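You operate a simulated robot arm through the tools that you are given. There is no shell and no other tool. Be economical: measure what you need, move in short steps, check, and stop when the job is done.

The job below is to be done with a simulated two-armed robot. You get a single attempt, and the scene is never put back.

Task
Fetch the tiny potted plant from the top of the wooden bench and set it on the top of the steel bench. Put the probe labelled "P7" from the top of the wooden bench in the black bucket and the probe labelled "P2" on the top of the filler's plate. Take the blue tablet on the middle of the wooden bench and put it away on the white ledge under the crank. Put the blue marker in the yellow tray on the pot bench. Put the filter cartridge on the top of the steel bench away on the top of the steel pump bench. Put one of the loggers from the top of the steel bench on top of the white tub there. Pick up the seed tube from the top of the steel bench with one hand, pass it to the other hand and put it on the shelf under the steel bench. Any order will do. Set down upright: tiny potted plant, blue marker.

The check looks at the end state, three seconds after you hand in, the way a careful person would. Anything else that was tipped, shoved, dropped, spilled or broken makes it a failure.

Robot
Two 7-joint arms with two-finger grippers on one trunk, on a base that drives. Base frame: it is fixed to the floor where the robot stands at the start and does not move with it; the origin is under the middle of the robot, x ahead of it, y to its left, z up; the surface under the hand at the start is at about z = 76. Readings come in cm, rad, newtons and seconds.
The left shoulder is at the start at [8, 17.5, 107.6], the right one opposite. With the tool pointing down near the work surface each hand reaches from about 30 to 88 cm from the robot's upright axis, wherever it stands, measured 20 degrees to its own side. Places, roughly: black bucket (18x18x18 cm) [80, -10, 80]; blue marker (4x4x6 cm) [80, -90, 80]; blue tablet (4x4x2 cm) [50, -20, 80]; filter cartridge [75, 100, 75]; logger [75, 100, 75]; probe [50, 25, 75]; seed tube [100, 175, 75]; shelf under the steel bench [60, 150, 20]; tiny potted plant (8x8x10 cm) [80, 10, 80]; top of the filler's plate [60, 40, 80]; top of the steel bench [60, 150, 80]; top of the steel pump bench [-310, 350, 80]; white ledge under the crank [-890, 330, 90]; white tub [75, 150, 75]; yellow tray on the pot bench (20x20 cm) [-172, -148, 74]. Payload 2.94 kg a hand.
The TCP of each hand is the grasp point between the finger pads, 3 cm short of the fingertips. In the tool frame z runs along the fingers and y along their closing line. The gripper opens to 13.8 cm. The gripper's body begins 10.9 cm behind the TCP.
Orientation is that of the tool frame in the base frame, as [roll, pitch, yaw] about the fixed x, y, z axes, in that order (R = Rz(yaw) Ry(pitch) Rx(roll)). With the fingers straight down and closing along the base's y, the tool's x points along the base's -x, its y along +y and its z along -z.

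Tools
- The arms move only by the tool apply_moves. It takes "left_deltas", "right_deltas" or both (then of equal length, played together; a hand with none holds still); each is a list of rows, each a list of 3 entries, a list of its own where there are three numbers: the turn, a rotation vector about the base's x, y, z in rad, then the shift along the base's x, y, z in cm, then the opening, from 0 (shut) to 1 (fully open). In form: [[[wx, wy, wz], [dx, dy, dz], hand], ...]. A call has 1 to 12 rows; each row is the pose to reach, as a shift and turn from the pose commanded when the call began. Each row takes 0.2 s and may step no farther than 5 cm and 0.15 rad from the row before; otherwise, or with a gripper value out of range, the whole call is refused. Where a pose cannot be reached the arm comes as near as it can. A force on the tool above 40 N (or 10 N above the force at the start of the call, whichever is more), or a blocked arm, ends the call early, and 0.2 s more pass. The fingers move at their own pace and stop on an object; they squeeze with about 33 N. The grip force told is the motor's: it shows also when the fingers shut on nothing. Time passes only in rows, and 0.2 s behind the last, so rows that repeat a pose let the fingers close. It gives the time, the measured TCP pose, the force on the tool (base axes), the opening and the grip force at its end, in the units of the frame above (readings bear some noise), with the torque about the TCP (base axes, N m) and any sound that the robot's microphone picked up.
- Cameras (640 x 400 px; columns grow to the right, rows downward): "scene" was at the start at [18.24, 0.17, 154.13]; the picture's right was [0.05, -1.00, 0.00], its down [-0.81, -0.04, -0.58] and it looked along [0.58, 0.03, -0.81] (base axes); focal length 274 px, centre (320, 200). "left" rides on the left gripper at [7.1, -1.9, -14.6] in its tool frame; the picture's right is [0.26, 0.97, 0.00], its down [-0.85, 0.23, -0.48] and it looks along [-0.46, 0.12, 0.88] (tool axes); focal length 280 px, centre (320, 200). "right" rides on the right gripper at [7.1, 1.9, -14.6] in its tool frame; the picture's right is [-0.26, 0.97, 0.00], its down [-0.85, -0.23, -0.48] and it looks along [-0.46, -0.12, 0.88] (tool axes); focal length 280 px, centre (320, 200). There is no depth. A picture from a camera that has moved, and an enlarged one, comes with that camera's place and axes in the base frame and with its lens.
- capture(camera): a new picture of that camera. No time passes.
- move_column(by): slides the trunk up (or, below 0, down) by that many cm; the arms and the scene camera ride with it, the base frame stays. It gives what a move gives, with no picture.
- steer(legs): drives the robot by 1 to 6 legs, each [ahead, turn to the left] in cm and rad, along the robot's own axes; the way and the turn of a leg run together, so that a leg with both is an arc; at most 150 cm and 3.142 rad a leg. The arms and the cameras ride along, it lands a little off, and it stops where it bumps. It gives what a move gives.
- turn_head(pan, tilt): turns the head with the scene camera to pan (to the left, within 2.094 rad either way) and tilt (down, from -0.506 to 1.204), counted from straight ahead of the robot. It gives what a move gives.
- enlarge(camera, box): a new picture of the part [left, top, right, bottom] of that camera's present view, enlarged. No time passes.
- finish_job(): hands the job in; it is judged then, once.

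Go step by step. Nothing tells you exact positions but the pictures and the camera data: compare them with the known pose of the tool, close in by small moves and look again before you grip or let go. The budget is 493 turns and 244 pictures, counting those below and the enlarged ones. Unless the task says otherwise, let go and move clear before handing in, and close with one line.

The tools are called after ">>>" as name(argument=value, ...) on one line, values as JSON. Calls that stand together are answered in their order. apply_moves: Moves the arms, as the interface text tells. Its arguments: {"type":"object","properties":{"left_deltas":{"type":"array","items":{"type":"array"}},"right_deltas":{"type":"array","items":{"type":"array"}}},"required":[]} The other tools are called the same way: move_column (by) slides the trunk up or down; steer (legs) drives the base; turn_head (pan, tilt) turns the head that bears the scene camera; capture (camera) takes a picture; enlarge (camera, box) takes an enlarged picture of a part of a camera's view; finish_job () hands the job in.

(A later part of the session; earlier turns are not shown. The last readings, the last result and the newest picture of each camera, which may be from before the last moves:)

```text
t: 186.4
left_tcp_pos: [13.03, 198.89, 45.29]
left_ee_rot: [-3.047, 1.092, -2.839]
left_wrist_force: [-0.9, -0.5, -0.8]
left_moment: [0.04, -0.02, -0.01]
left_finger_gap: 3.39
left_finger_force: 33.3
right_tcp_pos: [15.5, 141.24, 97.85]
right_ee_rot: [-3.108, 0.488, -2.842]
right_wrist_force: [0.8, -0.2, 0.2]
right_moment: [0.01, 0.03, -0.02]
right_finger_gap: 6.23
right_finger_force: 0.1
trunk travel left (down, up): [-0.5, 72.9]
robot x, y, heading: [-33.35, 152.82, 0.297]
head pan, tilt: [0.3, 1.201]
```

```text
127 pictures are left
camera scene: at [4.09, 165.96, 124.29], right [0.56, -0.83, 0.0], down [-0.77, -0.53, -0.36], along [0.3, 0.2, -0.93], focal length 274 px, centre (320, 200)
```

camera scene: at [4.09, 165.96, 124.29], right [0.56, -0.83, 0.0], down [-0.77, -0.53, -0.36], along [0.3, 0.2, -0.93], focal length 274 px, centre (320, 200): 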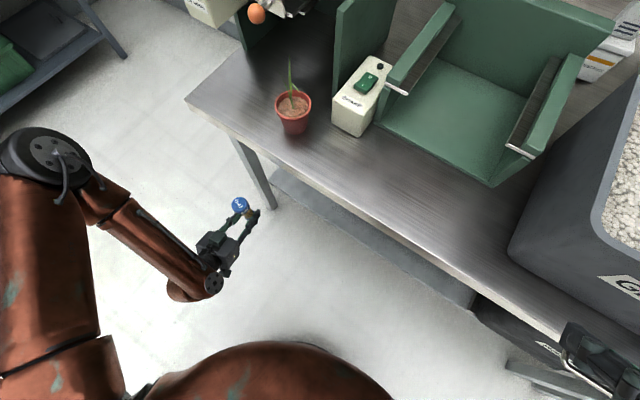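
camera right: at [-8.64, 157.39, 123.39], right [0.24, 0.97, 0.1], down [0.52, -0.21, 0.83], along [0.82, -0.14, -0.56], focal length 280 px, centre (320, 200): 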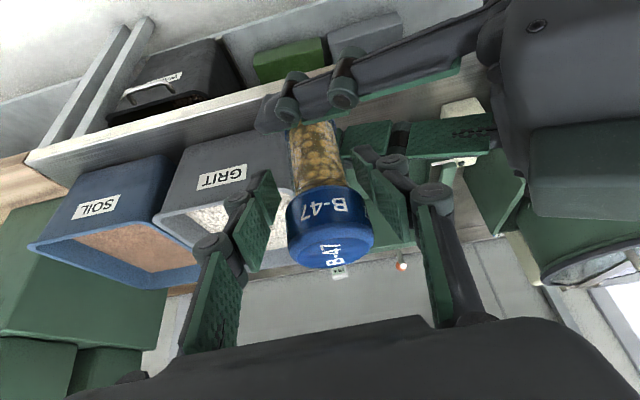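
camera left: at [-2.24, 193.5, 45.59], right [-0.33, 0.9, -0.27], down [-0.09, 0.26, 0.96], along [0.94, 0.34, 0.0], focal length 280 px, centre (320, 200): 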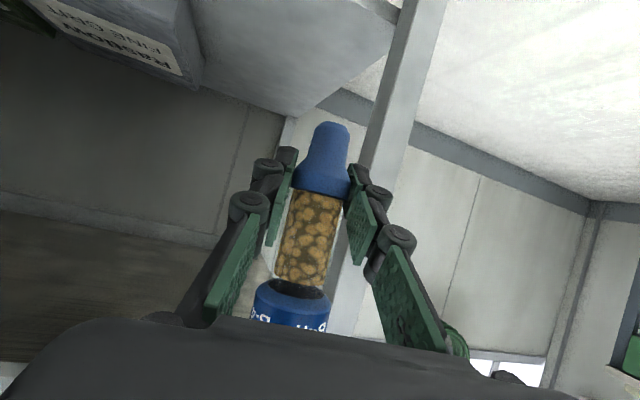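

>>> apply_moves(left_deltas=[[[0, 0, 0], [4, -1.5, -1], 0], [[0, 0, 0], [8, -3, -2], 0], [[0, 0, 0], [12, -4.5, -3], 0], [[0, 0, 0], [16, -6, -4.5], 0], [[0, 0, 0], [20, -6, -6], 0], [[0, 0, 0], [24, -6, -8], 0], [[0, 0, 0], [28, -6, -10], 0], [[0, 0, 0], [28, -6, -10], 0]])

>>> capture(camera="left")

>>> capture(camera="scene")

```text
t: 188.2
left_tcp_pos: [30.77, 203.11, 45.6]
left_ee_rot: [-2.994, 1.131, -2.826]
left_wrist_force: [0.2, 0.6, -0.1]
left_moment: [0.01, 0.03, 0.01]
left_finger_gap: 3.4
left_finger_force: 33.1
left hand out of reach, approached as far as the arm can: row 1, 2, 3, 4, 5, 6, 7, 8
right_tcp_pos: [15.61, 141.18, 97.74]
right_ee_rot: [-3.11, 0.487, -2.843]
right_wrist_force: [-1.1, -0.6, 0.3]
right_moment: [0.01, -0.03, -0.02]
right_finger_gap: 6.2
right_finger_force: 0.0
trunk travel left (down, up): [-0.5, 72.9]
robot x, y, heading: [-33.85, 152.71, 0.299]
head pan, tilt: [0.3, 1.201]
```

```text
126 pictures are left
camera left: at [15.16, 198.31, 45.35], right [-0.28, 0.91, -0.3], down [-0.13, 0.27, 0.95], along [0.95, 0.3, 0.04], focal length 280 px, centre (320, 200)
```

left: 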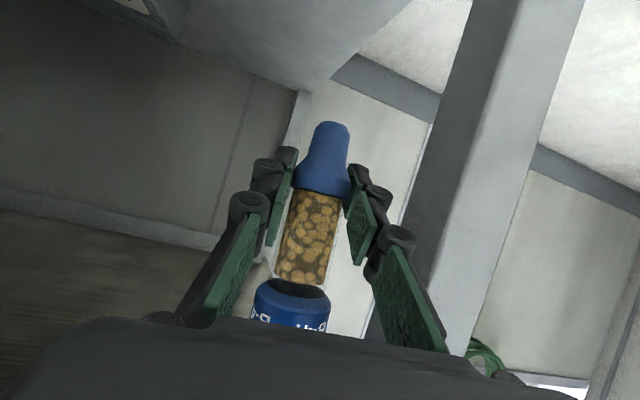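

```text
125 pictures are left
camera scene: at [5.3, 166.33, 124.04], right [0.56, -0.83, 0.0], down [-0.77, -0.53, -0.35], along [0.29, 0.2, -0.94], focal length 274 px, centre (320, 200)
```

scene: 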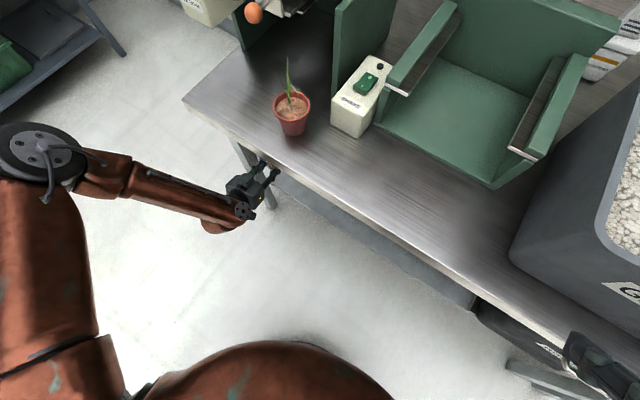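

The arm is at a limit in this posture, and close to the bench leg. I back off and test a more inward-pointing hand at low height.

>>> steer(legs=[[-25, 0]])

>>> apply_moves(left_deltas=[[[0, 0, -0.12], [0, -3, -2], 0], [[0, 0, -0.24], [0, -6, -4], 0], [[0, 0, -0.36], [0, -9, -6], 0], [[0, 0, -0.48], [0, -12, -8], 0], [[0, 0, -0.6], [0, -15, -11], 0], [[0, 0, -0.7], [0, -18, -14], 0], [[0, 0, -0.7], [0, -18, -17], 0], [[0, 0, -0.7], [0, -18, -20], 0], [[0, 0, -0.7], [0, -18, -20], 0]])

>>> capture(camera="scene")

```text
t: 189.4
left_tcp_pos: [14.42, 199.64, 55.41]
left_ee_rot: [-2.988, 1.316, -2.786]
left_wrist_force: [3.4, 0.6, -4.7]
left_moment: [0.06, -0.29, 0.04]
left_finger_gap: 3.37
left_finger_force: 33.3
right_tcp_pos: [-5.47, 135.51, 97.09]
right_ee_rot: [3.138, 0.515, -2.854]
right_wrist_force: [2.7, 2.2, -1.0]
right_moment: [-0.16, 0.26, -0.06]
right_finger_gap: 6.21
right_finger_force: 0.0
trunk travel left (down, up): [-0.5, 72.9]
robot x, y, heading: [-43.68, 149.43, 0.308]
head pan, tilt: [0.3, 1.201]
stopped in leg 1: the robot was blocked; the commanded pose is now the measured one
```

```text
t: 191.4
left_tcp_pos: [13.12, 185.27, 47.1]
left_ee_rot: [-2.997, 1.3, 2.786]
left_wrist_force: [0.0, 0.6, -0.1]
left_moment: [-0.03, -0.04, 0.02]
left_finger_gap: 3.38
left_finger_force: 32.8
left hand out of reach, approached as far as the arm can: row 4, 5, 6, 7, 8, 9
right_tcp_pos: [-4.67, 135.4, 97.14]
right_ee_rot: [3.138, 0.537, -2.849]
right_wrist_force: [-0.3, 0.3, -0.5]
right_moment: [0.03, 0.02, 0.0]
right_finger_gap: 6.2
right_finger_force: 0.0
trunk travel left (down, up): [-0.5, 72.9]
robot x, y, heading: [-43.4, 149.42, 0.308]
head pan, tilt: [0.3, 1.201]
```

```text
124 pictures are left
camera scene: at [-5.82, 163.05, 124.25], right [0.57, -0.82, 0.0], down [-0.77, -0.53, -0.36], along [0.3, 0.21, -0.93], focal length 274 px, centre (320, 200)
```

scene: 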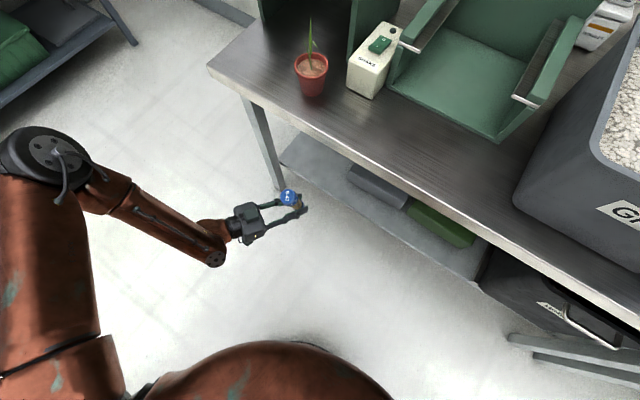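

>>> apply_moves(left_deltas=[[[0.049, 0.131, 0], [0, 0, -2], 0], [[0.098, 0.262, 0], [0, 0, -4], 0], [[0.146, 0.394, 0], [0, 0, -7], 0], [[0.195, 0.525, 0], [0, 0, -10], 0], [[0.244, 0.656, 0], [0, 0, -14], 0], [[0.244, 0.656, 0], [0, 0, -18], 0], [[0.244, 0.656, 0], [0, 0, -20], 0], [[0.244, 0.656, 0], [0, 0, -20], 0]])

>>> capture(camera="scene")

```text
t: 193.2
left_tcp_pos: [8.16, 191.31, 34.14]
left_ee_rot: [-2.993, 0.608, 2.786]
left_wrist_force: [0.0, -0.3, -1.3]
left_moment: [0.03, 0.01, -0.01]
left_finger_gap: 3.39
left_finger_force: 32.4
left hand out of reach, approached as far as the arm can: row 4, 5, 6, 7, 8
right_tcp_pos: [-4.7, 135.35, 97.2]
right_ee_rot: [3.136, 0.535, -2.85]
right_wrist_force: [0.1, 0.1, -0.2]
right_moment: [-0.01, 0.0, -0.01]
right_finger_gap: 6.21
right_finger_force: 0.0
trunk travel left (down, up): [-0.5, 72.9]
robot x, y, heading: [-43.58, 149.64, 0.304]
head pan, tilt: [0.3, 1.201]
```

```text
123 pictures are left
camera scene: at [-5.89, 163.0, 124.29], right [0.57, -0.82, 0.0], down [-0.77, -0.53, -0.36], along [0.3, 0.21, -0.93], focal length 274 px, centre (320, 200)
```

scene: 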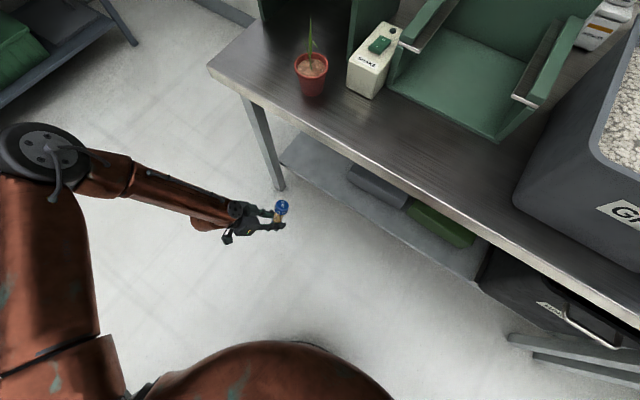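

Still high-elbow limited. I test moving the hand outward to the left, then down, to get the elbow to drop.

>>> apply_moves(left_deltas=[[[0, 0, 0.1], [-0.8, 3, 0], 0], [[0, 0, 0.2], [-1.6, 6, 0], 0], [[0, 0, 0.3], [-2.4, 9, 0], 0], [[0, 0, 0.4], [-3.2, 12, 0], 0], [[0, 0, 0.5], [-4, 15, 0], 0], [[0, 0, 0.6], [-5, 18, -1], 0], [[0, 0, 0.6], [-6, 21, -4], 0], [[0, 0, 0.6], [-7, 24, -7], 0], [[0, 0, 0.6], [-7, 24, -11], 0], [[0, 0, 0.6], [-7, 24, -15], 0], [[0, 0, 0.6], [-7, 24, -15], 0]])

>>> capture(camera="scene")

```text
t: 195.7
left_tcp_pos: [0.95, 214.37, 30.43]
left_ee_rot: [-2.998, 0.601, -2.897]
left_wrist_force: [0.3, -0.2, -0.5]
left_moment: [-0.01, 0.02, 0.02]
left_finger_gap: 3.38
left_finger_force: 32.9
left hand out of reach, approached as far as the arm can: row 8, 9, 10, 11
right_tcp_pos: [-4.69, 135.46, 97.14]
right_ee_rot: [3.137, 0.536, -2.85]
right_wrist_force: [0.4, 0.0, -1.0]
right_moment: [0.02, -0.03, 0.01]
right_finger_gap: 6.22
right_finger_force: 0.0
trunk travel left (down, up): [-0.5, 72.9]
robot x, y, heading: [-43.6, 149.84, 0.305]
head pan, tilt: [0.3, 1.201]
```

```text
122 pictures are left
camera scene: at [-5.89, 163.05, 124.28], right [0.57, -0.82, 0.0], down [-0.77, -0.53, -0.36], along [0.3, 0.21, -0.93], focal length 274 px, centre (320, 200)
```

scene: 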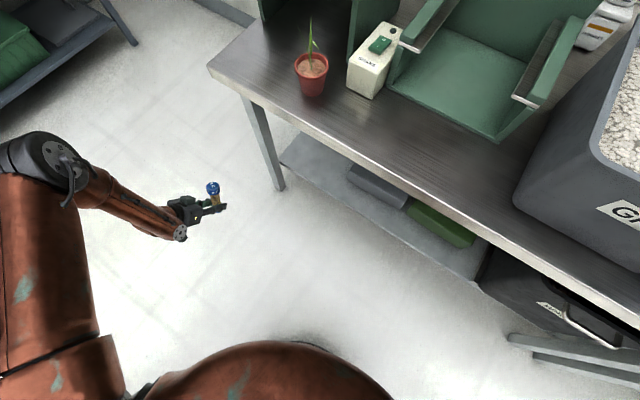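

>>> apply_moves(left_deltas=[[[0, 0, 0.14], [0, 0, 0], 0], [[0, 0, 0.28], [0, 0, 0], 0], [[0, 0, 0.42], [0, 0, 0], 0], [[0, 0, 0.56], [0, 0, 0], 0], [[0, 0, 0.7], [0, 0, 0], 0], [[0, 0, 0.84], [0, 0, 0], 0], [[0, 0, 0.98], [0, 0, -2], 0], [[0, 0, 1.1], [0, 0, -4], 0], [[0, 0, 1.1], [0, 0, -7], 0], [[0, 0, 1.1], [0, 0, -10], 0], [[0, 0, 1.1], [0, 0, -10], 0]])

```text
t: 198.1
left_tcp_pos: [-9.01, 227.13, 30.76]
left_ee_rot: [-2.851, 0.524, -1.837]
left_wrist_force: [0.9, 0.3, -1.2]
left_moment: [-0.02, -0.01, 0.0]
left_finger_gap: 3.36
left_finger_force: 32.9
left hand out of reach, approached as far as the arm can: row 3, 4, 5, 6, 7, 8, 9, 10, 11
right_tcp_pos: [-4.75, 135.38, 97.14]
right_ee_rot: [3.138, 0.535, -2.85]
right_wrist_force: [0.1, -0.4, -0.2]
right_moment: [0.0, -0.02, 0.0]
right_finger_gap: 6.22
right_finger_force: 0.1
trunk travel left (down, up): [-0.5, 72.9]
robot x, y, heading: [-43.91, 149.61, 0.305]
head pan, tilt: [0.3, 1.201]
```

>>> apply_moves(left_deltas=[[[0, 0, 0], [-1, 4, -1], 0], [[0, 0, 0], [-2.5, 8, -2], 0], [[0, 0, 0], [-4, 12, -4], 0], [[0, 0, 0], [-5, 16, -6], 0], [[0, 0, 0], [-6, 19, -9], 0], [[0, 0, 0], [-6, 19, -13], 0], [[0, 0, 0], [-6, 19, -13], 0]])

>>> turn_head(pan=0.9, tilt=0.9)

>>> capture(camera="scene")

```text
t: 199.7
left_tcp_pos: [-15.88, 237.13, 34.58]
left_ee_rot: [-2.855, 0.522, -1.841]
left_wrist_force: [0.3, -0.1, -0.3]
left_moment: [0.0, 0.06, 0.03]
left_finger_gap: 3.4
left_finger_force: 33.2
left hand out of reach, approached as far as the arm can: row 1, 2, 3, 4, 5, 6, 7
right_tcp_pos: [-4.57, 135.3, 96.97]
right_ee_rot: [3.136, 0.535, -2.852]
right_wrist_force: [0.9, 0.2, 0.0]
right_moment: [0.04, 0.07, -0.01]
right_finger_gap: 6.23
right_finger_force: 0.0
trunk travel left (down, up): [-0.5, 72.9]
robot x, y, heading: [-43.92, 149.48, 0.303]
head pan, tilt: [0.3, 1.201]
```

```text
t: 200.7
left_tcp_pos: [-16.23, 237.17, 34.44]
left_ee_rot: [-2.852, 0.521, -1.839]
left_wrist_force: [-0.9, 0.3, -1.3]
left_moment: [-0.04, -0.01, 0.02]
left_finger_gap: 3.38
left_finger_force: 33.5
right_tcp_pos: [-4.65, 135.38, 97.03]
right_ee_rot: [3.138, 0.535, -2.85]
right_wrist_force: [0.1, -0.3, 0.2]
right_moment: [-0.05, 0.0, 0.0]
right_finger_gap: 6.21
right_finger_force: 0.0
trunk travel left (down, up): [-0.5, 72.9]
robot x, y, heading: [-44.04, 149.6, 0.305]
head pan, tilt: [0.901, 0.901]
```

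```text
121 pictures are left
camera scene: at [-7.78, 166.93, 126.26], right [0.93, -0.36, 0.0], down [-0.28, -0.73, -0.62], along [0.22, 0.58, -0.78], focal length 274 px, centre (320, 200)
```

scene: 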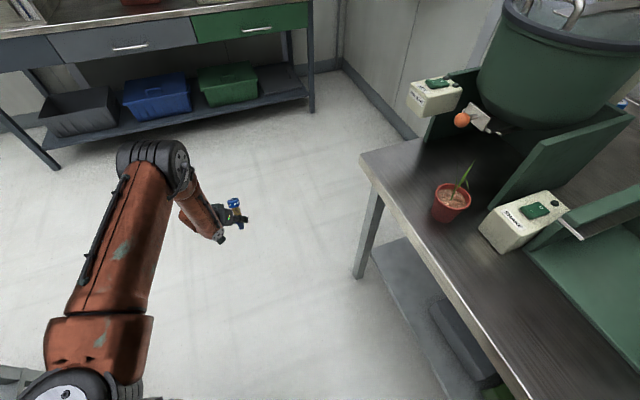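

The elbow keeps high in this posture. I'll raise the trunk, face along the aisle, extend the arm forward and lower it extended so that the elbow comes down.

>>> move_column(by=24.5)

>>> steer(legs=[[6, 0], [0, 1.2]])

>>> turn_head(pan=0.3, tilt=0.8)

>>> capture(camera="scene")

```text
t: 203.2
left_tcp_pos: [-13.11, 237.28, 72.0]
left_ee_rot: [-2.551, 0.655, -1.669]
left_wrist_force: [1.1, -0.3, -0.6]
left_moment: [0.0, -0.04, 0.0]
left_finger_gap: 3.37
left_finger_force: 32.8
right_tcp_pos: [-4.67, 135.31, 121.59]
right_ee_rot: [3.141, 0.537, -2.849]
right_wrist_force: [0.0, -0.8, -0.5]
right_moment: [-0.02, 0.04, 0.01]
right_finger_gap: 6.2
right_finger_force: 0.1
trunk travel left (down, up): [-25.0, 48.4]
robot x, y, heading: [-43.17, 149.49, 0.305]
head pan, tilt: [0.901, 0.901]
```

```text
t: 206.7
left_tcp_pos: [-98.34, 222.98, 73.56]
left_ee_rot: [-2.512, 0.678, -0.606]
left_wrist_force: [-1.5, 2.9, 1.5]
left_moment: [-0.29, -0.03, -0.11]
left_finger_gap: 3.4
left_finger_force: 32.9
right_tcp_pos: [-6.36, 178.37, 121.57]
right_ee_rot: [-3.139, 0.538, -1.789]
right_wrist_force: [-0.7, 1.0, 0.1]
right_moment: [-0.02, -0.01, 0.03]
right_finger_gap: 6.21
right_finger_force: 0.1
trunk travel left (down, up): [-25.0, 48.4]
robot x, y, heading: [-37.78, 151.48, 1.364]
head pan, tilt: [0.901, 0.901]
stopped in leg 2: the force on the tool passed its limit at 84 N (the readings are from after the stop); the commanded pose is now the measured one
```

```text
t: 207.7
left_tcp_pos: [-98.28, 223.09, 73.53]
left_ee_rot: [-2.51, 0.679, -0.607]
left_wrist_force: [-0.4, 4.2, 2.7]
left_moment: [-0.42, 0.01, -0.03]
left_finger_gap: 3.36
left_finger_force: 33.2
right_tcp_pos: [-6.07, 178.38, 121.63]
right_ee_rot: [-3.141, 0.539, -1.792]
right_wrist_force: [-0.6, 0.4, 0.2]
right_moment: [0.01, 0.0, -0.02]
right_finger_gap: 6.18
right_finger_force: 0.1
trunk travel left (down, up): [-25.0, 48.4]
robot x, y, heading: [-37.94, 151.32, 1.358]
head pan, tilt: [0.3, 0.799]
```

```text
120 pictures are left
camera scene: at [-36.43, 170.13, 155.29], right [1.0, 0.09, 0.0], down [0.06, -0.71, -0.7], along [-0.06, 0.69, -0.72], focal length 274 px, centre (320, 200)
```

scene: 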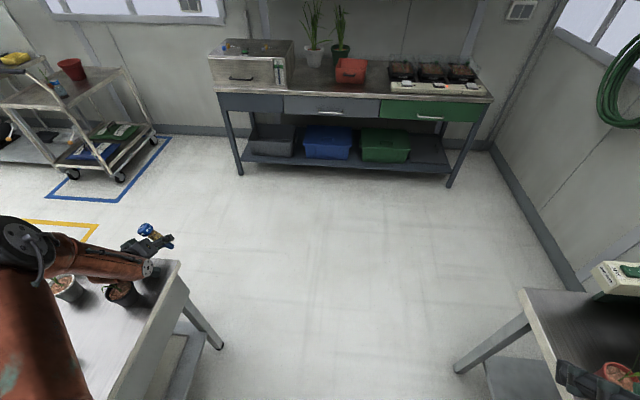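

The left arm bumped the neighbouring bench. I look closely for damage.

>>> enlarge(camera="scene", box=[0, 200, 240, 350])

>>> capture(camera="left")

```text
2.67 times, centred on (120, 275) of scene
camera zoom: at [-36.43, 170.13, 155.29], right [1.0, 0.09, 0.0], down [0.06, -0.71, -0.7], along [-0.06, 0.69, -0.72], focal length 730 px, centre (853, 0)
```

zoom: 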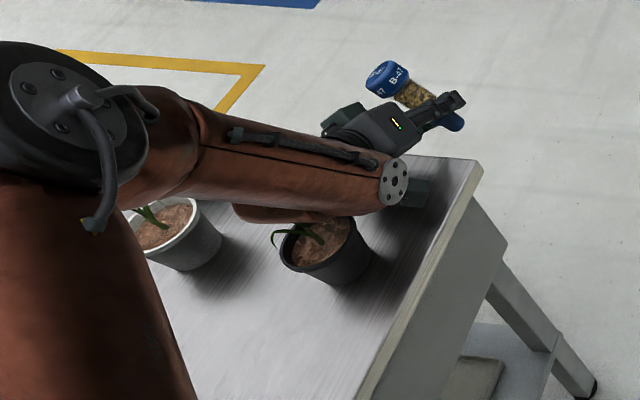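

```text
118 pictures are left
camera left: at [-91.11, 209.44, 78.99], right [-0.57, -0.55, -0.61], down [-0.68, -0.1, 0.73], along [-0.46, 0.83, -0.32], focal length 280 px, centre (320, 200)
```

left: 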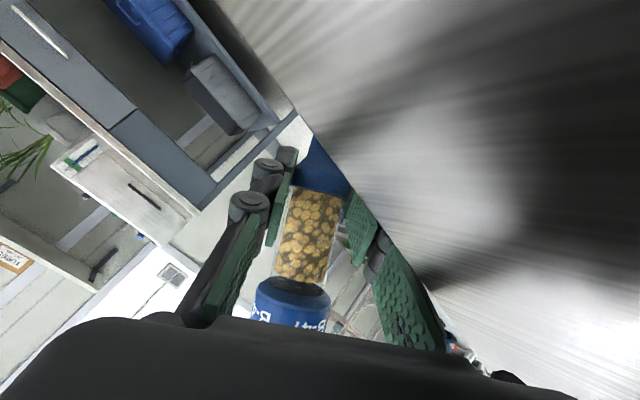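

>>> steer(legs=[[0, -0.15]])

>>> capture(camera="scene")

```text
t: 208.7
left_tcp_pos: [-87.06, 231.13, 73.38]
left_ee_rot: [-2.514, 0.68, -0.755]
left_wrist_force: [-0.1, 0.7, -1.6]
left_moment: [0.0, -0.04, 0.03]
left_finger_gap: 3.39
left_finger_force: 32.6
right_tcp_pos: [-2.45, 173.38, 121.61]
right_ee_rot: [-3.141, 0.537, -1.94]
right_wrist_force: [0.5, 0.2, 0.3]
right_moment: [0.01, 0.02, 0.01]
right_finger_gap: 6.22
right_finger_force: 0.0
trunk travel left (down, up): [-25.0, 48.4]
robot x, y, heading: [-37.94, 151.19, 1.217]
head pan, tilt: [0.3, 0.799]
```

```text
117 pictures are left
camera scene: at [-33.6, 169.66, 155.29], right [1.0, -0.06, 0.0], down [-0.04, -0.72, -0.7], along [0.04, 0.7, -0.72], focal length 274 px, centre (320, 200)
```

scene: 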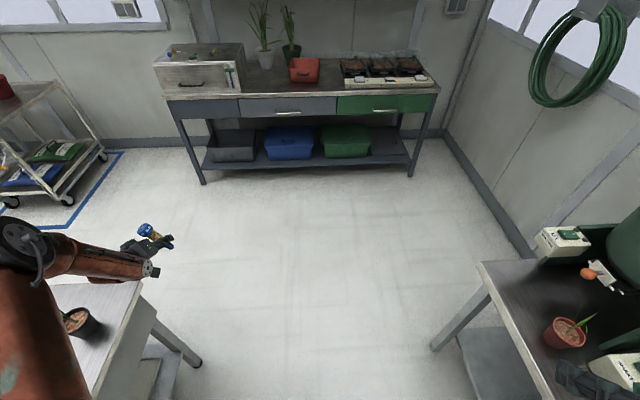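

>>> apply_moves(left_deltas=[[[0, 0, 0], [1, 0, 4.5], 0], [[0, 0, 0], [2, 0, 9], 0], [[-0.08, 0.076, 0.09], [4, 0, 13], 0], [[-0.162, 0.152, 0.179], [7, 0, 16], 0], [[-0.243, 0.228, 0.269], [10, -1, 19], 0], [[-0.323, 0.304, 0.358], [13, -2, 22], 0], [[-0.323, 0.304, 0.358], [17, -3, 24], 0], [[-0.323, 0.304, 0.358], [21, -4, 26], 0], [[-0.323, 0.304, 0.358], [25, -5, 26], 0], [[-0.323, 0.304, 0.358], [29, -6, 26], 0], [[-0.323, 0.304, 0.358], [33, -7, 26], 0]])

```text
t: 211.1
left_tcp_pos: [-54.3, 223.93, 99.14]
left_ee_rot: [-3.083, 0.677, -0.755]
left_wrist_force: [0.2, 0.9, -0.7]
left_moment: [-0.04, -0.01, -0.01]
left_finger_gap: 3.41
left_finger_force: 33.3
left hand out of reach, approached as far as the arm can: row 3, 4, 5, 6
right_tcp_pos: [-2.84, 173.63, 121.71]
right_ee_rot: [-3.14, 0.538, -1.936]
right_wrist_force: [-0.2, 0.8, -0.3]
right_moment: [-0.05, -0.07, -0.03]
right_finger_gap: 6.2
right_finger_force: 0.1
trunk travel left (down, up): [-25.0, 48.4]
robot x, y, heading: [-38.25, 151.6, 1.213]
head pan, tilt: [0.3, 0.799]
```

>>> apply_moves(left_deltas=[[[0, 0, -0.13], [2, 0, 0], 0], [[0, 0, -0.26], [4, 0, 0], 0], [[0, 0, -0.39], [6, 0, 0], 0], [[0, 0, -0.52], [8, 0, 0], 0], [[0, 0, -0.65], [10, 0, 0], 0], [[0, 0, -0.78], [12, 0, 0], 0], [[0, 0, -0.91], [14, 0, 0], 0], [[0, 0, -1.04], [15, 0, 0], 0], [[0, 0, -1.17], [16, 0, 0], 0]])

```text
t: 213.1
left_tcp_pos: [-38.16, 224.22, 99.47]
left_ee_rot: [-3.083, 0.678, -1.927]
left_wrist_force: [-1.2, -0.3, -0.9]
left_moment: [-0.03, -0.01, 0.0]
left_finger_gap: 3.39
left_finger_force: 33.5
right_tcp_pos: [-2.61, 173.54, 121.63]
right_ee_rot: [-3.141, 0.538, -1.941]
right_wrist_force: [1.0, 0.4, -0.2]
right_moment: [0.01, 0.01, 0.03]
right_finger_gap: 6.22
right_finger_force: 0.1
trunk travel left (down, up): [-25.0, 48.4]
robot x, y, heading: [-38.23, 151.38, 1.214]
head pan, tilt: [0.3, 0.799]
```

>>> apply_moves(left_deltas=[[[0.1, -0.036, 0], [1, 2.8, -1], 0], [[0.2, -0.073, 0], [2, 5.6, -3], 0], [[0.3, -0.109, 0], [3, 8.4, -6], 0], [[0.39, -0.145, 0], [4, 11.2, -9], 0], [[0.39, -0.145, 0], [4.5, 12.5, -13], 0], [[0.39, -0.145, 0], [4.5, 12.5, -17], 0], [[0.39, -0.145, 0], [4.5, 12.5, -21], 0], [[0.39, -0.145, 0], [4.5, 12.5, -25], 0], [[0.39, -0.145, 0], [4.2, 11.5, -29], 0], [[0.39, -0.145, 0], [4, 10.5, -33], 0], [[0.39, -0.145, 0], [3.5, 9.5, -37], 0], [[0.39, -0.145, 0], [3.5, 9.5, -37], 0]])

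>>> capture(camera="scene")

```text
t: 215.7
left_tcp_pos: [-45.1, 226.97, 79.22]
left_ee_rot: [-3.083, 1.093, -1.926]
left_wrist_force: [1.1, 0.3, 0.3]
left_moment: [-0.02, 0.02, 0.03]
left_finger_gap: 3.41
left_finger_force: 32.8
left hand out of reach, approached as far as the arm can: row 4, 5, 6, 7, 8, 9, 10, 11, 12
right_tcp_pos: [-2.43, 173.2, 121.65]
right_ee_rot: [-3.141, 0.536, -1.941]
right_wrist_force: [1.4, 0.2, 0.6]
right_moment: [-0.02, 0.02, 0.02]
right_finger_gap: 6.19
right_finger_force: 0.1
trunk travel left (down, up): [-25.0, 48.4]
robot x, y, heading: [-38.02, 151.04, 1.212]
head pan, tilt: [0.3, 0.799]
```

```text
116 pictures are left
camera scene: at [-33.57, 169.69, 155.28], right [1.0, -0.06, 0.0], down [-0.04, -0.72, -0.7], along [0.04, 0.7, -0.72], focal length 274 px, centre (320, 200)
```

scene: 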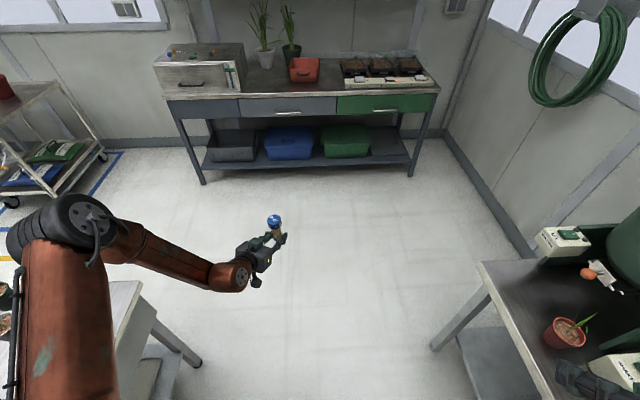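

>>> apply_moves(left_deltas=[[[-0.1, 0.037, 0], [2, 0, 4], 0], [[-0.2, 0.074, 0], [4.5, 0, 8], 0], [[-0.3, 0.111, 0], [7.5, 0, 11.5], 0], [[-0.4, 0.148, 0], [10.5, 0, 14.5], 0], [[-0.459, 0.171, 0], [13.7, -1, 16], 0], [[-0.459, 0.171, 0], [15, 3, 14.5], 0], [[-0.459, 0.171, 0], [16, 7, 12.5], 0], [[-0.459, 0.171, 0], [17.5, 10.5, 10.5], 0], [[-0.459, 0.171, 0], [19, 13.5, 8.5], 0], [[-0.459, 0.171, 0], [20, 15.2, 7.8], 0], [[-0.459, 0.171, 0], [20, 15.2, 7.8], 0]])

```text
t: 218.1
left_tcp_pos: [-34.08, 229.88, 92.9]
left_ee_rot: [-3.082, 0.604, -1.925]
left_wrist_force: [0.4, -0.1, -0.9]
left_moment: [-0.04, -0.01, 0.01]
left_finger_gap: 3.38
left_finger_force: 33.5
left hand out of reach, approached as far as the arm can: row 5, 6, 7, 8, 9, 10, 11
right_tcp_pos: [-2.57, 173.47, 121.66]
right_ee_rot: [3.141, 0.538, -1.941]
right_wrist_force: [0.9, -0.8, -0.5]
right_moment: [0.0, 0.01, -0.01]
right_finger_gap: 6.22
right_finger_force: 0.0
trunk travel left (down, up): [-25.0, 48.4]
robot x, y, heading: [-38.01, 151.57, 1.213]
head pan, tilt: [0.3, 0.799]
```

I probe the wrist roll range to understand which joint limits the arm.

>>> apply_moves(left_deltas=[[[0, 0, 0], [-3, -6, 3], 0], [[0.029, 0.077, -0.119], [-3, -6, 3], 0], [[0.057, 0.154, -0.239], [-3, -6, 3], 0], [[0.086, 0.231, -0.358], [-3, -6, 3], 0], [[0.115, 0.308, -0.477], [-3, -6, 3], 0], [[0.143, 0.383, -0.593], [-3, -6, 3], 0], [[0.171, 0.458, -0.708], [-3, -6, 3], 0], [[0.171, 0.458, -0.708], [-3, -6, 3], 0]])

>>> apply_moves(left_deltas=[[[-0.029, -0.077, 0.119], [0, 0, 0], 0], [[-0.057, -0.154, 0.239], [0, 0, 0], 0], [[-0.086, -0.231, 0.358], [0, 0, 0], 0], [[-0.115, -0.308, 0.477], [0, 0, 0], 0], [[-0.143, -0.383, 0.593], [0, 0, 0], 0], [[-0.171, -0.458, 0.708], [0, 0, 0], 0], [[-0.2, -0.532, 0.823], [0, 0, 0], 0], [[-0.229, -0.612, 0.946], [0, 0, 0], 0], [[-0.257, -0.689, 1.066], [0, 0, 0], 0], [[-0.286, -0.766, 1.185], [0, 0, 0], 0], [[-0.314, -0.841, 1.301], [0, 0, 0], 0], [[-0.314, -0.841, 1.301], [0, 0, 0], 0]])

```text
refused: row 1 steps farther than a row can; nothing moved
```

```text
t: 220.7
left_tcp_pos: [-34.39, 229.24, 91.67]
left_ee_rot: [-2.479, -0.008, -0.346]
left_wrist_force: [0.5, -0.9, -0.6]
left_moment: [0.04, -0.01, -0.02]
left_finger_gap: 3.36
left_finger_force: 32.7
left hand out of reach, approached as far as the arm can: row 11
right_tcp_pos: [-2.5, 173.43, 121.57]
right_ee_rot: [-3.141, 0.537, -1.941]
right_wrist_force: [0.5, -0.4, 0.3]
right_moment: [-0.03, -0.02, -0.01]
right_finger_gap: 6.21
right_finger_force: 0.1
trunk travel left (down, up): [-25.0, 48.4]
robot x, y, heading: [-37.87, 151.12, 1.216]
head pan, tilt: [0.3, 0.799]
```

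>>> apply_moves(left_deltas=[[[0, 0, 0], [0, 0, -4.5], 0], [[0, 0, 0], [0, 0, -9], 0], [[0, 0, 0], [0, 0, -13.5], 0], [[0, 0, 0], [0, 0, -18], 0], [[0, 0, 0], [0, 0, -22.5], 0], [[0, 0, 0], [0, 0, -27], 0], [[0, 0, 0], [0, 0, -31.5], 0], [[0, 0, 0], [0, 0, -36], 0], [[0, 0, 0], [0, 0, -40], 0], [[0, 0, 0], [0, 0, -44], 0], [[0, 0, 0], [0, 0, -44], 0]])

>>> capture(camera="scene")

```text
t: 223.1
left_tcp_pos: [-48.25, 234.96, 78.34]
left_ee_rot: [-2.534, -0.029, -0.371]
left_wrist_force: [0.9, 0.1, -0.9]
left_moment: [0.01, 0.06, 0.08]
left_finger_gap: 3.42
left_finger_force: 33.6
left hand out of reach, approached as far as the arm can: row 1, 2, 3, 4, 5, 6, 7, 8, 9, 10, 11
right_tcp_pos: [-2.23, 173.2, 121.64]
right_ee_rot: [3.138, 0.54, -1.943]
right_wrist_force: [0.6, 0.3, 0.2]
right_moment: [0.1, 0.11, 0.08]
right_finger_gap: 6.22
right_finger_force: 0.1
trunk travel left (down, up): [-25.0, 48.4]
robot x, y, heading: [-37.61, 151.82, 1.213]
head pan, tilt: [0.3, 0.799]
```

```text
115 pictures are left
camera scene: at [-33.3, 169.44, 155.31], right [1.0, -0.06, 0.0], down [-0.04, -0.71, -0.7], along [0.04, 0.7, -0.72], focal length 274 px, centre (320, 200)
```

scene: 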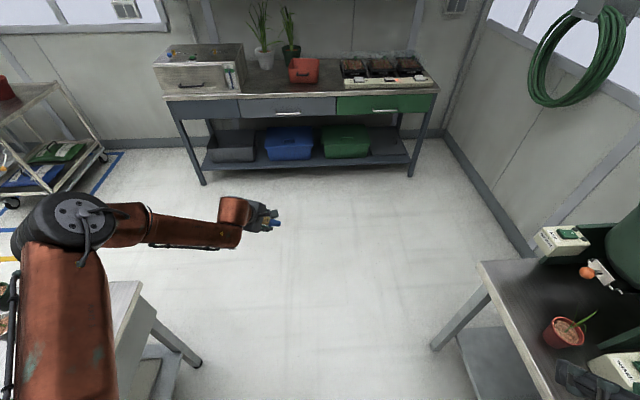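

>>> apply_moves(left_deltas=[[[0.032, 0.073, -0.115], [2, 0, 4], 0], [[0.064, 0.146, -0.23], [4, 0, 8], 0], [[0.096, 0.22, -0.345], [6, 0, 12], 0], [[0.128, 0.293, -0.46], [7, -2, 16], 0], [[0.16, 0.366, -0.575], [8, -4, 20], 0], [[0.192, 0.439, -0.69], [9, -7, 24], 0], [[0.224, 0.512, -0.805], [10, -10, 27], 0], [[0.256, 0.586, -0.92], [10, -13, 30], 0], [[0.289, 0.659, -1.034], [10, -16, 31], 0], [[0.321, 0.732, -1.149], [10, -19, 31], 0], [[0.344, 0.785, -1.232], [10, -22, 31], 0]])

>>> steer(legs=[[0, -1.2]])

```text
refused: row 6 steps farther than a row can; nothing moved
```

```text
t: 225.8
left_tcp_pos: [21.94, 210.3, 77.61]
left_ee_rot: [-2.553, -0.014, -1.286]
left_wrist_force: [-14.5, -2.7, 12.4]
left_moment: [-0.01, 0.38, -0.17]
left_finger_gap: 3.28
left_finger_force: 32.4
right_tcp_pos: [0.29, 135.8, 121.74]
right_ee_rot: [-3.141, 0.539, -2.881]
right_wrist_force: [-0.4, -0.8, 0.3]
right_moment: [0.0, 0.02, -0.02]
right_finger_gap: 6.21
right_finger_force: 0.0
trunk travel left (down, up): [-25.0, 48.4]
robot x, y, heading: [-37.99, 151.49, 0.273]
head pan, tilt: [0.3, 0.799]
stopped in leg 1: the force on the tool passed its limit at 120 N (the readings are from after the stop); the commanded pose is now the measured one
```

I wrongly chained the turn after a refused move, and the hand bumped the steel bench corner. I look at the state right away.

>>> capture(camera="left")

>>> capture(camera="scene")

```text
114 pictures are left
camera left: at [17.63, 201.87, 90.77], right [-0.69, -0.48, -0.53], down [-0.68, 0.69, 0.26], along [0.24, 0.54, -0.81], focal length 280 px, centre (320, 200)
```

left: 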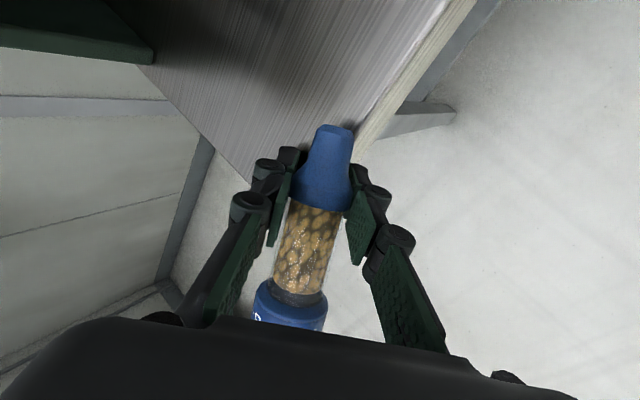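

```text
113 pictures are left
camera scene: at [-20.9, 158.49, 155.33], right [0.54, -0.84, 0.0], down [-0.6, -0.39, -0.7], along [0.59, 0.38, -0.72], focal length 274 px, centre (320, 200)
```

scene: 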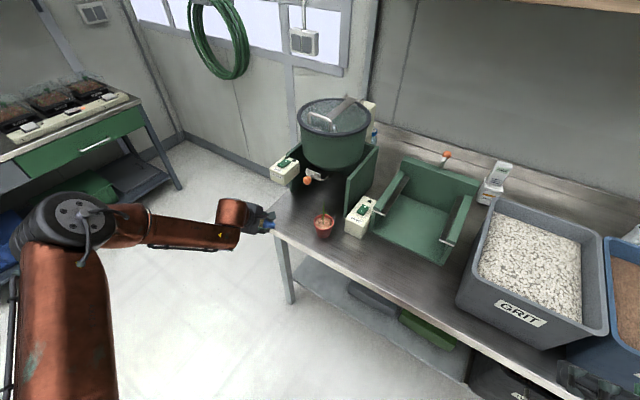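

The plant, logger and the rest still stand. I turn back a bit to free the hand.

>>> steer(legs=[[0, 0.25]])

```text
t: 227.0
left_tcp_pos: [5.59, 223.48, 77.39]
left_ee_rot: [-2.556, -0.016, -1.034]
left_wrist_force: [-0.9, 0.4, -0.7]
left_moment: [-0.04, -0.05, -0.02]
left_finger_gap: 3.27
left_finger_force: 32.9
right_tcp_pos: [3.14, 145.99, 121.57]
right_ee_rot: [-3.139, 0.538, -2.63]
right_wrist_force: [-0.2, -0.3, 0.0]
right_moment: [-0.07, 0.0, 0.0]
right_finger_gap: 6.21
right_finger_force: 0.2
trunk travel left (down, up): [-25.0, 48.4]
robot x, y, heading: [-38.09, 151.89, 0.523]
head pan, tilt: [0.3, 0.799]
```

>>> apply_moves(left_deltas=[[[0, 0, 0.12], [-4.5, 1, 1], 0], [[0, 0, 0.24], [-9, 2, 2], 0], [[0, 0, 0.36], [-13.5, 3, 3], 0], [[0, 0, 0.48], [-18, 4, 4], 0], [[0, 0, 0.6], [-22.5, 5.5, 5], 0], [[0, 0, 0.72], [-27, 7, 6], 0], [[0, 0, 0.84], [-31.5, 8.5, 7], 0], [[0, 0, 0.96], [-36, 10, 8], 0], [[0, 0, 1.08], [-40.5, 11.5, 9], 0], [[0, 0, 1.2], [-45, 13, 10], 0], [[0, 0, 1.32], [-49.5, 14.5, 11], 0], [[0, 0, 1.4], [-54, 16, 12], 0]])

```text
t: 229.6
left_tcp_pos: [-48.62, 239.11, 89.71]
left_ee_rot: [-2.557, -0.014, 0.366]
left_wrist_force: [-0.7, 0.5, -0.5]
left_moment: [-0.01, -0.03, -0.01]
left_finger_gap: 3.25
left_finger_force: 32.9
left hand out of reach, approached as far as the arm can: row 1, 2, 3, 4, 5
right_tcp_pos: [3.01, 145.78, 121.75]
right_ee_rot: [-3.14, 0.538, -2.63]
right_wrist_force: [0.3, 0.0, -0.1]
right_moment: [0.0, -0.04, 0.01]
right_finger_gap: 6.2
right_finger_force: 0.2
trunk travel left (down, up): [-25.0, 48.4]
robot x, y, heading: [-38.02, 151.46, 0.522]
head pan, tilt: [0.3, 0.799]
```

>>> apply_moves(left_deltas=[[[0, 0, 0], [0, 0, -4.5], 0], [[0, 0, 0], [0, 0, -9], 0], [[0, 0, 0], [0, 0, -13.5], 0], [[0, 0, 0], [0, 0, -18], 0], [[0, 0, 0], [0, 0, -22.5], 0], [[0, 0, 0], [0, 0, -27], 0], [[0, 0, 0], [0, 0, -31.5], 0], [[0, 0, 0], [0, 0, -36], 0], [[0, 0, 0], [0, 0, -40], 0], [[0, 0, 0], [0, 0, -44], 0], [[0, 0, 0], [0, 0, -44], 0]])

>>> turn_head(pan=1.2, tilt=0.7)

>>> capture(camera="scene")

```text
t: 232.0
left_tcp_pos: [-48.46, 239.12, 45.66]
left_ee_rot: [-2.555, -0.014, 0.364]
left_wrist_force: [-0.1, 0.9, -0.6]
left_moment: [0.03, -0.02, -0.01]
left_finger_gap: 3.29
left_finger_force: 32.9
right_tcp_pos: [3.22, 145.87, 121.71]
right_ee_rot: [3.141, 0.536, -2.63]
right_wrist_force: [0.3, 0.1, -0.8]
right_moment: [0.02, -0.02, -0.02]
right_finger_gap: 6.22
right_finger_force: 0.1
trunk travel left (down, up): [-25.0, 48.4]
robot x, y, heading: [-37.92, 151.49, 0.524]
head pan, tilt: [0.3, 0.799]
```

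```text
t: 233.2
left_tcp_pos: [-48.64, 239.29, 45.64]
left_ee_rot: [-2.554, -0.014, 0.366]
left_wrist_force: [-0.3, 0.0, -0.4]
left_moment: [0.02, -0.03, -0.04]
left_finger_gap: 3.27
left_finger_force: 33.6
right_tcp_pos: [3.25, 145.86, 121.61]
right_ee_rot: [3.141, 0.536, -2.63]
right_wrist_force: [0.2, 0.2, -0.1]
right_moment: [0.0, 0.0, 0.02]
right_finger_gap: 6.21
right_finger_force: 0.1
trunk travel left (down, up): [-25.0, 48.4]
robot x, y, heading: [-37.97, 151.1, 0.523]
head pan, tilt: [1.201, 0.7]
```

```text
112 pictures are left
camera scene: at [-29.77, 165.2, 156.11], right [0.99, 0.15, 0.0], down [0.1, -0.64, -0.76], along [-0.12, 0.76, -0.64], focal length 274 px, centre (320, 200)
```

scene: 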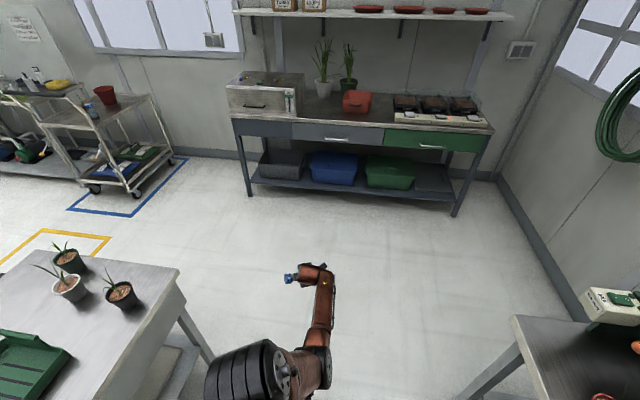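

The sideways, extended arm lets the elbow drop: z=45 reached without limits. I'll use this posture: restore the hand's roll so the tube is upright.

>>> apply_moves(left_deltas=[[[-0.0266, 0.0742, -0.12], [0, 0, 0], 0], [[-0.0532, 0.1484, -0.24], [0, 0, 0], 0], [[-0.0798, 0.2226, -0.36], [0, 0, 0], 0], [[-0.1064, 0.2968, -0.48], [0, 0, 0], 0], [[-0.133, 0.371, -0.6], [0, 0, 0], 0], [[-0.1596, 0.4452, -0.72], [0, 0, 0], 0], [[-0.1862, 0.5194, -0.84], [0, 0, 0], 0], [[-0.2128, 0.5936, -0.96], [0, 0, 0], 0], [[-0.2394, 0.6678, -1.08], [0, 0, 0], 0], [[-0.266, 0.742, -1.2], [0, 0, 0], 0], [[-0.2926, 0.8162, -1.32], [0, 0, 0], 0]])

```text
t: 235.6
left_tcp_pos: [-48.42, 239.27, 45.37]
left_ee_rot: [-3.128, 0.58, -1.212]
left_wrist_force: [-0.3, -0.4, -0.6]
left_moment: [-0.03, -0.02, -0.01]
left_finger_gap: 3.24
left_finger_force: 33.0
right_tcp_pos: [3.28, 145.89, 121.63]
right_ee_rot: [3.141, 0.538, -2.629]
right_wrist_force: [0.0, 0.0, -0.5]
right_moment: [0.0, -0.02, 0.0]
right_finger_gap: 6.21
right_finger_force: 0.1
trunk travel left (down, up): [-25.0, 48.4]
robot x, y, heading: [-37.92, 151.3, 0.524]
head pan, tilt: [1.201, 0.7]
```

>>> apply_moves(left_deltas=[[[0.12, 0.045, 0], [0, 0, 0], 0], [[0.24, 0.09, 0], [0, 0, 0], 0], [[0.36, 0.135, 0], [0, 0, 0], 0], [[0.477, 0.179, 0], [0, 0, 0], 0], [[0.477, 0.179, 0], [0, 0, -3], 0], [[0.477, 0.179, 0], [0, 0, -3], 0]])

>>> capture(camera="scene")

```text
t: 237.0
left_tcp_pos: [-48.44, 239.32, 42.4]
left_ee_rot: [-3.121, 1.091, -1.207]
left_wrist_force: [-0.2, 0.3, -0.8]
left_moment: [0.01, -0.03, 0.03]
left_finger_gap: 3.26
left_finger_force: 32.5
right_tcp_pos: [3.28, 145.85, 121.6]
right_ee_rot: [-3.141, 0.539, -2.631]
right_wrist_force: [-1.1, -0.2, 0.3]
right_moment: [0.02, 0.0, -0.04]
right_finger_gap: 6.24
right_finger_force: 0.0
trunk travel left (down, up): [-25.0, 48.4]
robot x, y, heading: [-37.79, 151.66, 0.526]
head pan, tilt: [1.201, 0.7]
```

```text
111 pictures are left
camera scene: at [-29.78, 165.16, 156.12], right [0.99, 0.15, 0.0], down [0.1, -0.64, -0.76], along [-0.12, 0.76, -0.64], focal length 274 px, centre (320, 200)
```

scene: 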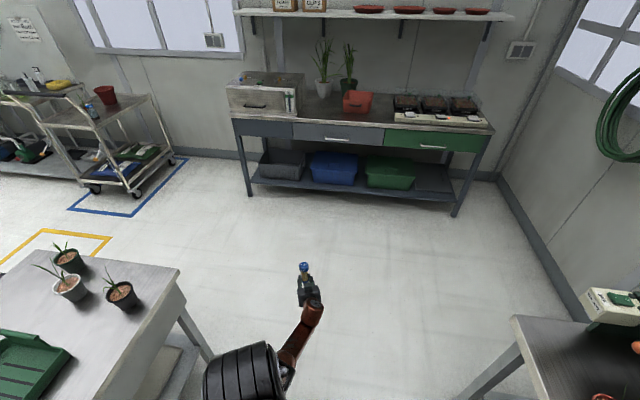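

Great: tube upright and hand low with a free arm. I swing the arm towards the front while staying low.

>>> apply_moves(left_deltas=[[[0, 0, -0.076], [4.8, -0.6, 0], 0], [[0, 0, -0.152], [9.2, -1.5, 0], 0], [[0, 0, -0.228], [13.5, -2.7, 0], 0], [[0, 0, -0.304], [17.7, -4.1, 0], 0], [[0, 0, -0.38], [21.7, -5.8, 0], 0], [[0, 0, -0.456], [25.4, -7.7, 0], 0], [[0, 0, -0.532], [29, -9.9, 0], 0], [[0, 0, -0.608], [32.3, -12.2, 0], 0], [[0, 0, -0.684], [35.5, -14.8, 0], 0], [[0, 0, -0.76], [38.4, -17.5, 0], 0], [[0, 0, -0.836], [41.2, -20.4, 0], 0], [[0, 0, -0.912], [43.6, -23.3, 0], 0]])

>>> capture(camera="scene")

```text
t: 239.6
left_tcp_pos: [-4.68, 216.16, 42.44]
left_ee_rot: [-3.124, 1.088, -2.117]
left_wrist_force: [-0.6, -0.5, -0.6]
left_moment: [0.02, -0.04, 0.0]
left_finger_gap: 3.23
left_finger_force: 33.1
right_tcp_pos: [3.36, 145.86, 121.6]
right_ee_rot: [-3.141, 0.538, -2.63]
right_wrist_force: [-0.2, -0.3, 0.1]
right_moment: [-0.04, 0.0, 0.02]
right_finger_gap: 6.22
right_finger_force: 0.0
trunk travel left (down, up): [-25.0, 48.4]
robot x, y, heading: [-38.1, 151.4, 0.53]
head pan, tilt: [1.201, 0.7]
```

```text
110 pictures are left
camera scene: at [-29.76, 165.16, 156.11], right [0.99, 0.15, 0.0], down [0.1, -0.64, -0.76], along [-0.12, 0.76, -0.64], focal length 274 px, centre (320, 200)
```

scene: 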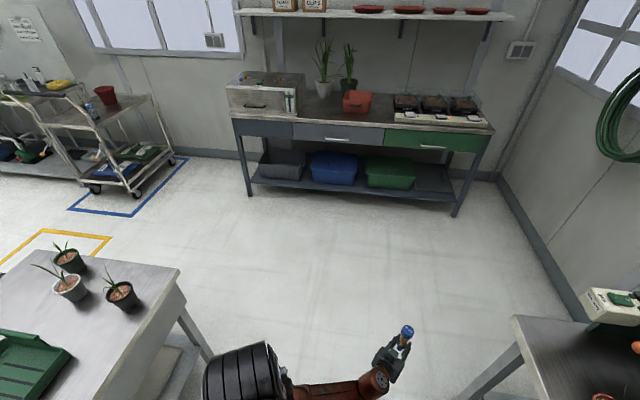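

The arm is now in a good low posture. I lower the trunk 14 cm and check.

>>> move_column(by=-14)

```text
t: 241.3
left_tcp_pos: [-4.77, 216.17, 28.46]
left_ee_rot: [-3.12, 1.092, -2.117]
left_wrist_force: [0.7, -0.4, -0.3]
left_moment: [-0.01, 0.02, 0.0]
left_finger_gap: 3.26
left_finger_force: 32.8
right_tcp_pos: [3.17, 145.78, 107.72]
right_ee_rot: [3.141, 0.539, -2.631]
right_wrist_force: [0.1, 0.5, 0.0]
right_moment: [0.0, -0.04, 0.0]
right_finger_gap: 6.22
right_finger_force: 0.1
trunk travel left (down, up): [-11.0, 62.4]
robot x, y, heading: [-38.02, 151.33, 0.518]
head pan, tilt: [1.201, 0.7]
```

>>> steer(legs=[[0, -0.4]])

>>> turn_head(pan=0.4, tilt=1.1)

>>> capture(camera="scene")

>>> capture(camera="left")

```text
t: 242.9
left_tcp_pos: [17.4, 198.32, 28.39]
left_ee_rot: [-3.123, 1.089, -2.51]
left_wrist_force: [0.5, -0.3, -1.0]
left_moment: [0.01, 0.03, 0.01]
left_finger_gap: 3.25
left_finger_force: 32.6
right_tcp_pos: [-2.07, 130.47, 107.63]
right_ee_rot: [3.14, 0.537, -3.025]
right_wrist_force: [-0.1, 0.6, -0.1]
right_moment: [0.04, -0.02, 0.02]
right_finger_gap: 6.19
right_finger_force: 0.2
trunk travel left (down, up): [-11.0, 62.4]
robot x, y, heading: [-38.01, 151.75, 0.125]
head pan, tilt: [1.201, 0.7]
```

```text
t: 244.0
left_tcp_pos: [17.48, 198.4, 28.42]
left_ee_rot: [-3.121, 1.09, -2.508]
left_wrist_force: [-0.2, 0.3, -1.0]
left_moment: [0.01, 0.0, 0.01]
left_finger_gap: 3.25
left_finger_force: 33.0
right_tcp_pos: [-2.13, 130.44, 107.63]
right_ee_rot: [-3.141, 0.54, -3.025]
right_wrist_force: [-0.1, -1.1, 0.1]
right_moment: [0.0, 0.0, 0.01]
right_finger_gap: 6.18
right_finger_force: 0.0
trunk travel left (down, up): [-11.0, 62.4]
robot x, y, heading: [-38.06, 151.27, 0.128]
head pan, tilt: [0.4, 1.1]
```

```text
109 pictures are left
camera scene: at [-9.21, 157.5, 137.71], right [0.51, -0.86, 0.0], down [-0.77, -0.45, -0.45], along [0.39, 0.23, -0.89], focal length 274 px, centre (320, 200)
```

scene: 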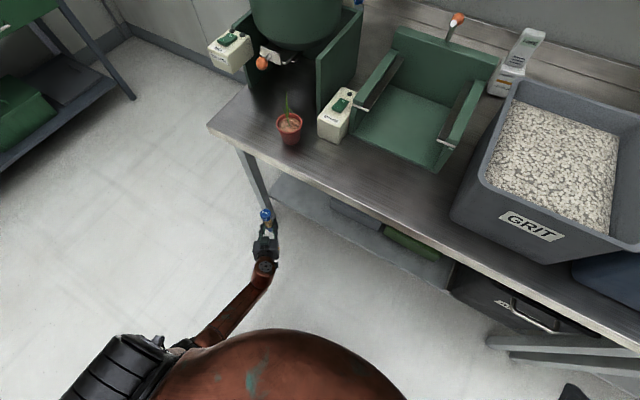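

```text
108 pictures are left
camera left: at [5.32, 187.51, 28.77], right [-0.65, 0.72, -0.24], down [-0.16, 0.18, 0.97], along [0.74, 0.67, 0.0], focal length 280 px, centre (320, 200)
```

left: 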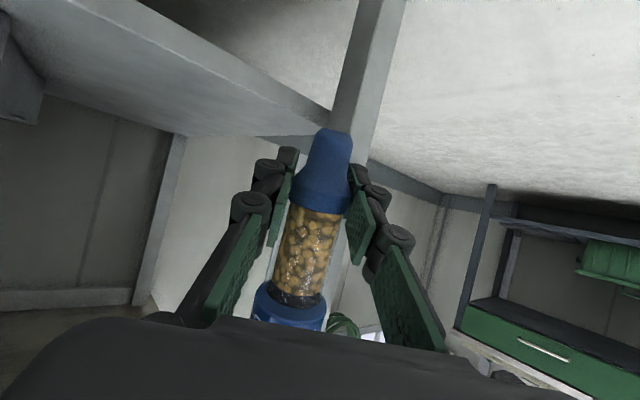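

>>> steer(legs=[[0, -0.18]])

>>> capture(camera="left")

>>> capture(camera="scene")

```text
t: 245.1
left_tcp_pos: [24.87, 187.85, 28.32]
left_ee_rot: [-3.121, 1.087, -2.688]
left_wrist_force: [-0.2, 0.0, -0.5]
left_moment: [0.02, -0.01, 0.06]
left_finger_gap: 3.27
left_finger_force: 33.0
right_tcp_pos: [-6.46, 124.54, 107.61]
right_ee_rot: [-3.141, 0.537, 3.082]
right_wrist_force: [0.4, 0.6, -0.9]
right_moment: [-0.01, 0.0, 0.01]
right_finger_gap: 6.2
right_finger_force: 0.1
trunk travel left (down, up): [-11.0, 62.4]
robot x, y, heading: [-37.91, 151.46, -0.052]
head pan, tilt: [0.4, 1.1]
```

```text
107 pictures are left
camera left: at [11.01, 179.28, 28.79], right [-0.52, 0.82, -0.24], down [-0.13, 0.2, 0.97], along [0.85, 0.53, 0.0], focal length 280 px, centre (320, 200)
```

left: 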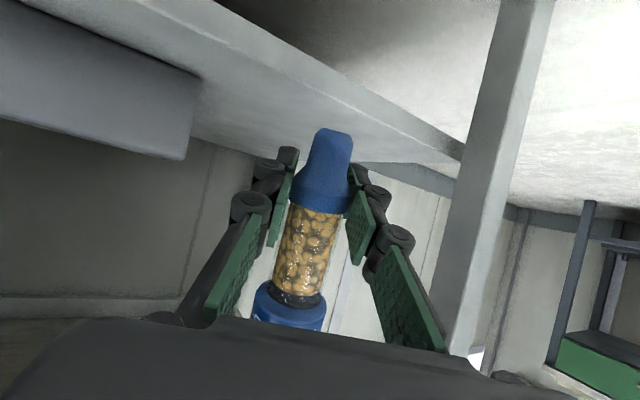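

```text
106 pictures are left
camera scene: at [-8.58, 152.25, 137.71], right [0.34, -0.94, 0.0], down [-0.84, -0.31, -0.45], along [0.43, 0.16, -0.89], focal length 274 px, centre (320, 200)
```

scene: 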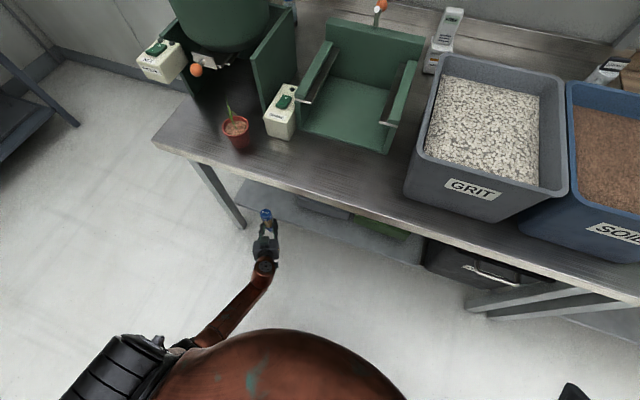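

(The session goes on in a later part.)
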